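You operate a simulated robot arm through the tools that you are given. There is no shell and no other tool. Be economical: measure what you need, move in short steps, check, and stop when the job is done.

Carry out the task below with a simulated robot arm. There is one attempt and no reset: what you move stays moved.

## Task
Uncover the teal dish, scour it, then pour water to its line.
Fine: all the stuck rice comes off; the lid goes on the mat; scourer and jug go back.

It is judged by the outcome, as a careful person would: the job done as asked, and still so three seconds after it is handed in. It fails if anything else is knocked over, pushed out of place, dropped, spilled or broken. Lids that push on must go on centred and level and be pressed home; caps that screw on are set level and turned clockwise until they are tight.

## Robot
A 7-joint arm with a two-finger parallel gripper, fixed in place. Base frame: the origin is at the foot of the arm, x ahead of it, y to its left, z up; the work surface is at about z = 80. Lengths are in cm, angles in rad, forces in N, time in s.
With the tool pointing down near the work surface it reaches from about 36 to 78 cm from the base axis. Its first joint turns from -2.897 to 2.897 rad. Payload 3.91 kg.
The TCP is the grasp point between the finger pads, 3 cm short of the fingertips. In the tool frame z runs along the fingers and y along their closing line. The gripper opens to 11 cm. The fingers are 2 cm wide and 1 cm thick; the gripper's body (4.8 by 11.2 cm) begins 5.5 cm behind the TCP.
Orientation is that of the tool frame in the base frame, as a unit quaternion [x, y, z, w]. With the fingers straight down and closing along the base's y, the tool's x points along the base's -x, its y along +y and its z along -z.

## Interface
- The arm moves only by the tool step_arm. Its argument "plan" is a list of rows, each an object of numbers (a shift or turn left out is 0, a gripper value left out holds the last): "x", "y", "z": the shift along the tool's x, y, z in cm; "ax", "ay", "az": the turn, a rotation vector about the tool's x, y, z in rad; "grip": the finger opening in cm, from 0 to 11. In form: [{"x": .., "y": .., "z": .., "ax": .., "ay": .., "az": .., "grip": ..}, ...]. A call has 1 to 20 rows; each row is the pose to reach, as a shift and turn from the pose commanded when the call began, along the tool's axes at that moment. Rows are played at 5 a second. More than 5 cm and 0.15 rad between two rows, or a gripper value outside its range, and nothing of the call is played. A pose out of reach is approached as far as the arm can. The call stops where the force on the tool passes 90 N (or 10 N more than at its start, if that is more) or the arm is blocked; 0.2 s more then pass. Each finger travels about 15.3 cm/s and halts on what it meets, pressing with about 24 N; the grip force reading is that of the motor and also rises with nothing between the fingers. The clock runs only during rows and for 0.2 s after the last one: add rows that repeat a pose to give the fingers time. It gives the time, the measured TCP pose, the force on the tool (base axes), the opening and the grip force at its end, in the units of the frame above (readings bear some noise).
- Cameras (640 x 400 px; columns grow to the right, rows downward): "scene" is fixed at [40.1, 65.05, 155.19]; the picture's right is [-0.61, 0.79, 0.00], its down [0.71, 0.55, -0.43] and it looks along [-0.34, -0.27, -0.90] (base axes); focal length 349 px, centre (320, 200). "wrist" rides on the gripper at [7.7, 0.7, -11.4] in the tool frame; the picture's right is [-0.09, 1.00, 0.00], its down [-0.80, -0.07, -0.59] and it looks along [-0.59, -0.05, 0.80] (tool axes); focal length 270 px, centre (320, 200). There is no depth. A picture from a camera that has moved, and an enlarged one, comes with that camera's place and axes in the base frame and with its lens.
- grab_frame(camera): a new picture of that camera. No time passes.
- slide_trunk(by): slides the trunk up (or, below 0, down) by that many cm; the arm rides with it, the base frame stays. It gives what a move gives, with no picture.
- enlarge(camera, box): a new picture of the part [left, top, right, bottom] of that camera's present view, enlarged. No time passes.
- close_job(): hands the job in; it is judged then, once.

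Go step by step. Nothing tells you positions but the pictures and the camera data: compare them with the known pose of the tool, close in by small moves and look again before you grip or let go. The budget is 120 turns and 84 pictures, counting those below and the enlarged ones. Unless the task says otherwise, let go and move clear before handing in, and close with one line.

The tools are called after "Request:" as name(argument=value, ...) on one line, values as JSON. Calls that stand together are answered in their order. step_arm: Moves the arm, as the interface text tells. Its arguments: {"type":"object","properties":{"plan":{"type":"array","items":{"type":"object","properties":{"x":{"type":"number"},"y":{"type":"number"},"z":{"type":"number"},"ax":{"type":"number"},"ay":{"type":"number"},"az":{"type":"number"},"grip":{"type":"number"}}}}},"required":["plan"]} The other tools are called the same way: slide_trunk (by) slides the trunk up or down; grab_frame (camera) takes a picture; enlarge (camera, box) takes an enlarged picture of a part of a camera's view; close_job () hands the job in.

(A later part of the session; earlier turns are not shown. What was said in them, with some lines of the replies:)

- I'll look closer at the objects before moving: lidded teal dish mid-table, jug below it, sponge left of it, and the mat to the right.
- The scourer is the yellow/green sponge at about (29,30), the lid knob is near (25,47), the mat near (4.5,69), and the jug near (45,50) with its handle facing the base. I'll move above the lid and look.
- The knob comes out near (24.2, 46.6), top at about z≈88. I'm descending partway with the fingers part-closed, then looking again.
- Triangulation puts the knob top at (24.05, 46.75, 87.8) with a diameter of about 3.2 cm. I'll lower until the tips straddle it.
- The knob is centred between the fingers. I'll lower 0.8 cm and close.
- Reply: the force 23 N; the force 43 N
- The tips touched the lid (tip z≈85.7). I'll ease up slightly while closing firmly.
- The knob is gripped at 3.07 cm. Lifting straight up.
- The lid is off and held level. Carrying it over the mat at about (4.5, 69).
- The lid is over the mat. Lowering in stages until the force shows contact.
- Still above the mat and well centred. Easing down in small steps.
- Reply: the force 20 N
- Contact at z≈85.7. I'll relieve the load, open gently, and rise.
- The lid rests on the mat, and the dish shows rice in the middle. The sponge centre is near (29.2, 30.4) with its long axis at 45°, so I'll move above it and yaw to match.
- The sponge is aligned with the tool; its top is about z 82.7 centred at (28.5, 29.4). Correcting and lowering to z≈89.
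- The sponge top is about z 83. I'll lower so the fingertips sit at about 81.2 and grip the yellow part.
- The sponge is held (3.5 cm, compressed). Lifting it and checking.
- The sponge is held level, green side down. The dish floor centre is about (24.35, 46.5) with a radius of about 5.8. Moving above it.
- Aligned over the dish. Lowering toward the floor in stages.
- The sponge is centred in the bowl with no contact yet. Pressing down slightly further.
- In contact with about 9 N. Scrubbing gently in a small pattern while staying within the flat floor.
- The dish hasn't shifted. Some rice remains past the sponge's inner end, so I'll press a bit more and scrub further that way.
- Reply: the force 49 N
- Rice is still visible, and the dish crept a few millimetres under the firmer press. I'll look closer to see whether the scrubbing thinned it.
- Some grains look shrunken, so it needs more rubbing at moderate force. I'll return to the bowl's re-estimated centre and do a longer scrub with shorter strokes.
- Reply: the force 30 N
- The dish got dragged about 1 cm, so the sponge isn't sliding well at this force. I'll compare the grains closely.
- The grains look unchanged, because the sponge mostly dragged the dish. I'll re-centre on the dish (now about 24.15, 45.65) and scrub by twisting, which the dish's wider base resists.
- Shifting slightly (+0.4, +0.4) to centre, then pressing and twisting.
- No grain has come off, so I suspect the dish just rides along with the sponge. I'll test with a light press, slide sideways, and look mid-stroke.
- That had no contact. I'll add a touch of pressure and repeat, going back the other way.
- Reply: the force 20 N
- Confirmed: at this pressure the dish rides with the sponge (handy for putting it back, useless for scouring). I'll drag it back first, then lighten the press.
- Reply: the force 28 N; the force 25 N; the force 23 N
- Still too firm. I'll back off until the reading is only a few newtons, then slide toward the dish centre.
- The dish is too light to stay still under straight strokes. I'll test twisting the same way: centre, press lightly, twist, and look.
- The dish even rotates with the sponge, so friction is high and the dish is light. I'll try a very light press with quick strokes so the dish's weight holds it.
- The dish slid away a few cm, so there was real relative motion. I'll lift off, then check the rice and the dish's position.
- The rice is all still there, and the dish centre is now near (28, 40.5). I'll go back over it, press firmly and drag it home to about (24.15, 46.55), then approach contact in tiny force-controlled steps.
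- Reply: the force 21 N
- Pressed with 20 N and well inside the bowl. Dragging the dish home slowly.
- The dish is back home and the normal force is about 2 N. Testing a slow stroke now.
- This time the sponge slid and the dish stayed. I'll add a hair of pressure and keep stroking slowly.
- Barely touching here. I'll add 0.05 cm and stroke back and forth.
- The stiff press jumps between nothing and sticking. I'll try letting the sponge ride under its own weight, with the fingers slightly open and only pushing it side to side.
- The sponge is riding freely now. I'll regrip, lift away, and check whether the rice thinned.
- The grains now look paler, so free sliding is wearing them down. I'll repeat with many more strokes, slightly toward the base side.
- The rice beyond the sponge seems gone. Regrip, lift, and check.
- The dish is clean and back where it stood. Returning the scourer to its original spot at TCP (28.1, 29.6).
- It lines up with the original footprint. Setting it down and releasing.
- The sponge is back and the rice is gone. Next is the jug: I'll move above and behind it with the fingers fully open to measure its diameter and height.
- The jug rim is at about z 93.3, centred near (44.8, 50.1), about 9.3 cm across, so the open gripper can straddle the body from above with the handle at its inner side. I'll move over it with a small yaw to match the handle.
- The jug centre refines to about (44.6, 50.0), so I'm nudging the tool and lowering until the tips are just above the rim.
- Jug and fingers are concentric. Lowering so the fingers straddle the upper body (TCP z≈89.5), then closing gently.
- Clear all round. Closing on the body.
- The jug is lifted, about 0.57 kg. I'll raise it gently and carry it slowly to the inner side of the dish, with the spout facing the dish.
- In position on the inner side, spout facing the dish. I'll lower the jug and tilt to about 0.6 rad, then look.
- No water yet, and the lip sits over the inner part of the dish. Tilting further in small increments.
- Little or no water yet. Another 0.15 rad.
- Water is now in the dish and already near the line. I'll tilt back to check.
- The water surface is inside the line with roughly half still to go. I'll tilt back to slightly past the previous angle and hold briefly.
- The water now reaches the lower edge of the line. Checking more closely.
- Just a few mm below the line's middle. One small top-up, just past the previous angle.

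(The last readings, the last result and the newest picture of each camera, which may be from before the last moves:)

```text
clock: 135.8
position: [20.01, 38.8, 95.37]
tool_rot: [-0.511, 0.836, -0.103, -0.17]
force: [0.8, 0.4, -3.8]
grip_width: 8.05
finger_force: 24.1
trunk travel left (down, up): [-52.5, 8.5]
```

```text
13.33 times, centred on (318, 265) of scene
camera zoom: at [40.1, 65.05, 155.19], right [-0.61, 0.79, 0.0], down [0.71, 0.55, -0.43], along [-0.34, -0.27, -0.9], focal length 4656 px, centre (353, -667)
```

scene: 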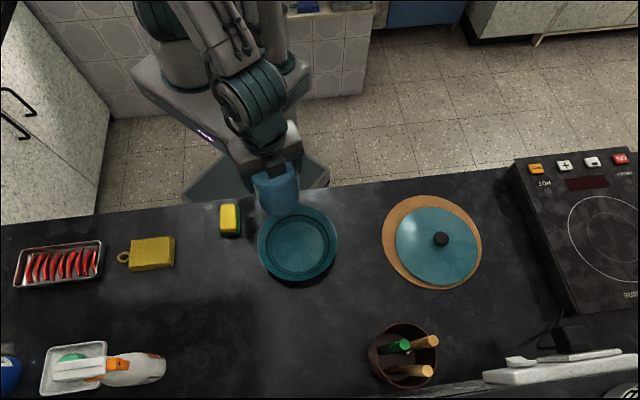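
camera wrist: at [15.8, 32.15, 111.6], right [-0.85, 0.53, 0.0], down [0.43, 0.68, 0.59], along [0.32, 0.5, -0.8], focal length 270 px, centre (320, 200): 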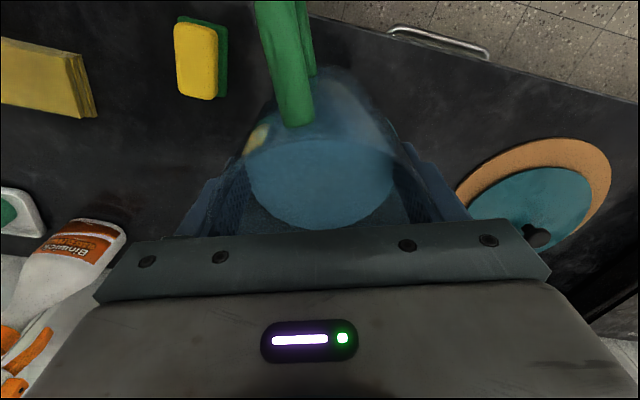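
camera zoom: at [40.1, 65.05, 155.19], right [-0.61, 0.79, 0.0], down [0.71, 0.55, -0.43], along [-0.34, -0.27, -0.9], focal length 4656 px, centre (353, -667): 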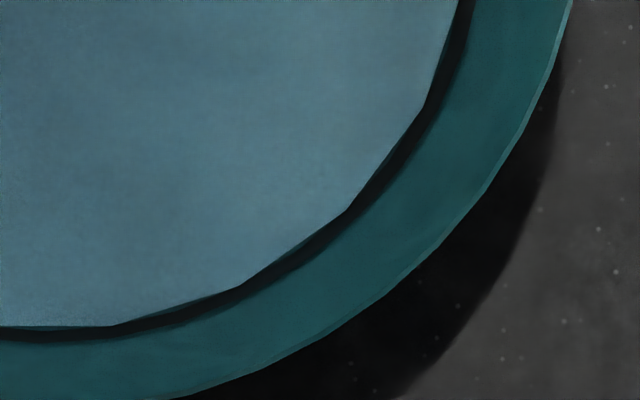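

The water sits on the line. Bringing the jug upright and raising it, then checking its grip.

Request:
step_arm(plan=[{"ay": -0.1}, {"ay": -0.2}, {"ay": -0.3}, {"ay": -0.4}, {"ay": -0.4}])

Request:
step_arm(plan=[{"z": -1.5}, {"z": -3}, {"z": -4.6}, {"z": -4.6}])

Request:
grab_frame(camera="wrist")

```text
clock: 137.0
position: [19.78, 38.68, 95.36]
tool_rot: [-0.52, 0.854, 0.0, 0.0]
force: [0.7, 0.4, -4.1]
grip_width: 8.07
finger_force: 23.8
trunk travel left (down, up): [-52.5, 8.5]
```

```text
clock: 138.0
position: [19.95, 38.82, 99.95]
tool_rot: [-0.522, 0.853, 0.0, 0.0]
force: [0.0, 0.4, -3.4]
grip_width: 8.04
finger_force: 24.0
trunk travel left (down, up): [-52.5, 8.5]
```

```text
10 pictures are left
camera wrist: at [15.89, 32.25, 111.47], right [-0.85, 0.53, 0.0], down [0.43, 0.68, 0.59], along [0.32, 0.5, -0.8], focal length 270 px, centre (320, 200)
```

wrist: 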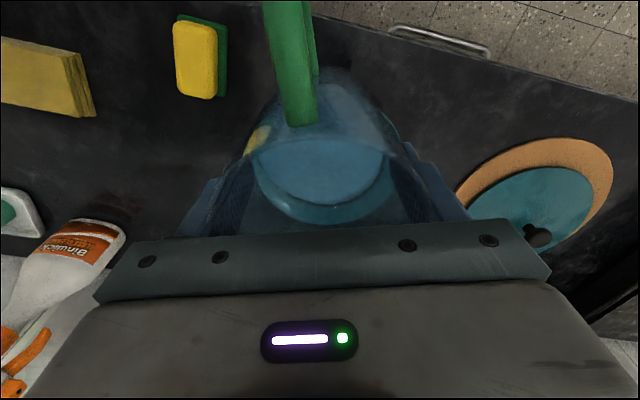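

The jug is still firmly held and essentially upright. Carrying it back to its original spot.

Request:
step_arm(plan=[{"x": -0.4, "y": -0.3}, {"x": -1.2, "y": -0.9, "az": 0.02}, {"x": -2.4, "y": -1.9, "az": 0.05}, {"x": -3.8, "y": -2.9, "az": 0.08}, {"x": -5.3, "y": -4.1, "az": 0.11}, {"x": -6.9, "y": -5.3, "az": 0.15}, {"x": -8.5, "y": -6.6, "az": 0.18}, {"x": -10.1, "y": -7.8, "az": 0.22}, {"x": -11.7, "y": -9.1, "az": 0.25}, {"x": -13.3, "y": -10.3, "az": 0.29}, {"x": -14.9, "y": -11.5, "az": 0.32}, {"x": -16.4, "y": -12.7, "az": 0.35}, {"x": -17.8, "y": -13.8, "az": 0.38}, {"x": -19.2, "y": -14.9, "az": 0.4}, {"x": -20.4, "y": -15.8, "az": 0.41}, {"x": -21.1, "y": -16.3, "az": 0.41}, {"x": -21.3, "y": -16.5, "az": 0.41}, {"x": -21.3, "y": -16.5, "az": 0.41}])

Request:
step_arm(plan=[{"z": 2}, {"z": 4}, {"z": 6}, {"z": 8}, {"z": 9}, {"z": 9}])

Request:
grab_frame(camera="scene")

```text
clock: 141.8
position: [44.23, 50.19, 99.97]
tool_rot: [-0.337, 0.941, 0.0, 0.0]
force: [0.6, -0.9, -2.6]
grip_width: 8.04
finger_force: 24.3
trunk travel left (down, up): [-52.5, 8.5]
```

```text
clock: 143.2
position: [44.31, 49.82, 91.03]
tool_rot: [-0.336, 0.942, 0.0, 0.0]
force: [0.6, -0.6, -3.6]
grip_width: 8.04
finger_force: 24.4
trunk travel left (down, up): [-52.5, 8.5]
```

```text
9 pictures are left
```

scene: 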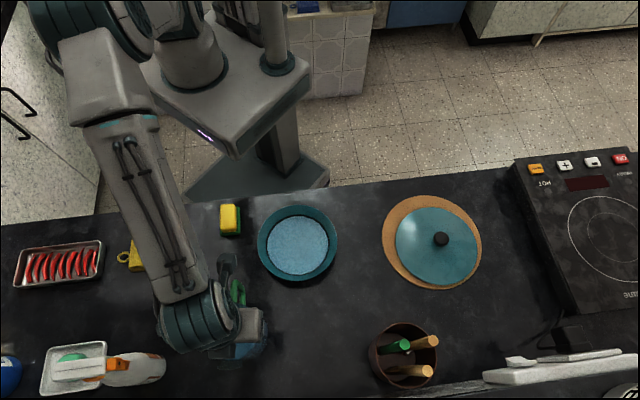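

Over its original place. Lowering the last centimetre while watching the force.

Request:
step_arm(plan=[{"z": 0.3}, {"z": 0.6}, {"z": 0.8}, {"z": 0.8}])

Request:
step_arm(plan=[{"z": 0.15}, {"z": 0.25}, {"z": 0.25}])

```text
clock: 144.2
position: [44.37, 50.05, 90.24]
tool_rot: [-0.336, 0.942, -0.001, 0.0]
force: [-0.3, -0.9, -3.6]
grip_width: 8.07
finger_force: 24.1
trunk travel left (down, up): [-52.5, 8.5]
```

```text
clock: 145.0
position: [44.35, 50.03, 90.1]
tool_rot: [-0.337, 0.942, 0.0, 0.0]
force: [-1.3, -0.9, 9.0]
grip_width: 8.02
finger_force: 24.1
trunk travel left (down, up): [-52.5, 8.5]
```

Contact. Easing off, opening slowly, then rising straight up.

Request:
step_arm(plan=[{"z": -0.08}, {"z": -0.08}, {"z": -0.08, "grip": 8.6}, {"z": -0.08, "grip": 9.5}, {"z": -0.08, "grip": 10.5}, {"z": -0.08, "grip": 11}, {"z": -0.08, "grip": 11}])

Request:
step_arm(plan=[{"z": -1}, {"z": -3}, {"z": -6}, {"z": -9}, {"z": -12}, {"z": -15}, {"z": -18}, {"x": 4, "z": -18}, {"x": 8, "z": -18}, {"x": 12, "z": -18}, {"x": 16, "z": -18}, {"x": 20, "z": -18}])

Request:
grab_frame(camera="scene")

Request:
enlarge(camera="scene", box=[190, 180, 350, 380])

```text
clock: 146.6
position: [44.24, 50.13, 90.01]
tool_rot: [-0.336, 0.942, 0.0, 0.0]
force: [-0.1, -0.1, 0.0]
grip_width: 10.99
finger_force: 0.1
trunk travel left (down, up): [-52.5, 8.5]
```

```text
clock: 149.2
position: [28.41, 37.39, 108.26]
tool_rot: [-0.335, 0.942, 0.0, 0.002]
force: [-0.1, -0.2, 0.4]
grip_width: 11.03
finger_force: 0.1
trunk travel left (down, up): [-52.5, 8.5]
```

```text
8 pictures are left
```

scene: 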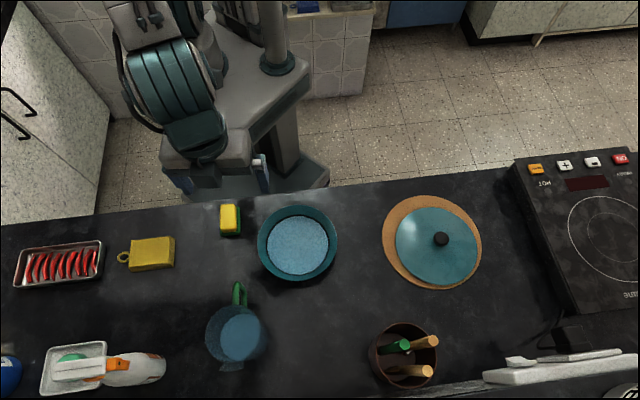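

```text
2.00 times, centred on (270, 280) of scene
camera zoom: at [40.1, 65.05, 155.19], right [-0.61, 0.79, 0.0], down [0.71, 0.55, -0.43], along [-0.34, -0.27, -0.9], focal length 698 px, centre (420, 40)
```

zoom: 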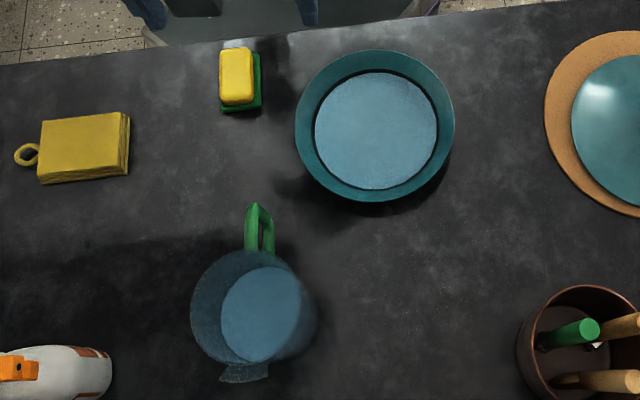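

The lid is on the mat, the dish is clean with water on its line, and the sponge and jug are back where they were. Nothing is spilled and the arm is clear, so I'm handing in.

Request:
close_job()

```text
The job is handed in.
```

The teal dish is uncovered, scoured clean of rice and filled to its line; the lid is on the mat, and the scourer and jug are back, though the dish sits about 0.7 cm nearer the base than at the start.
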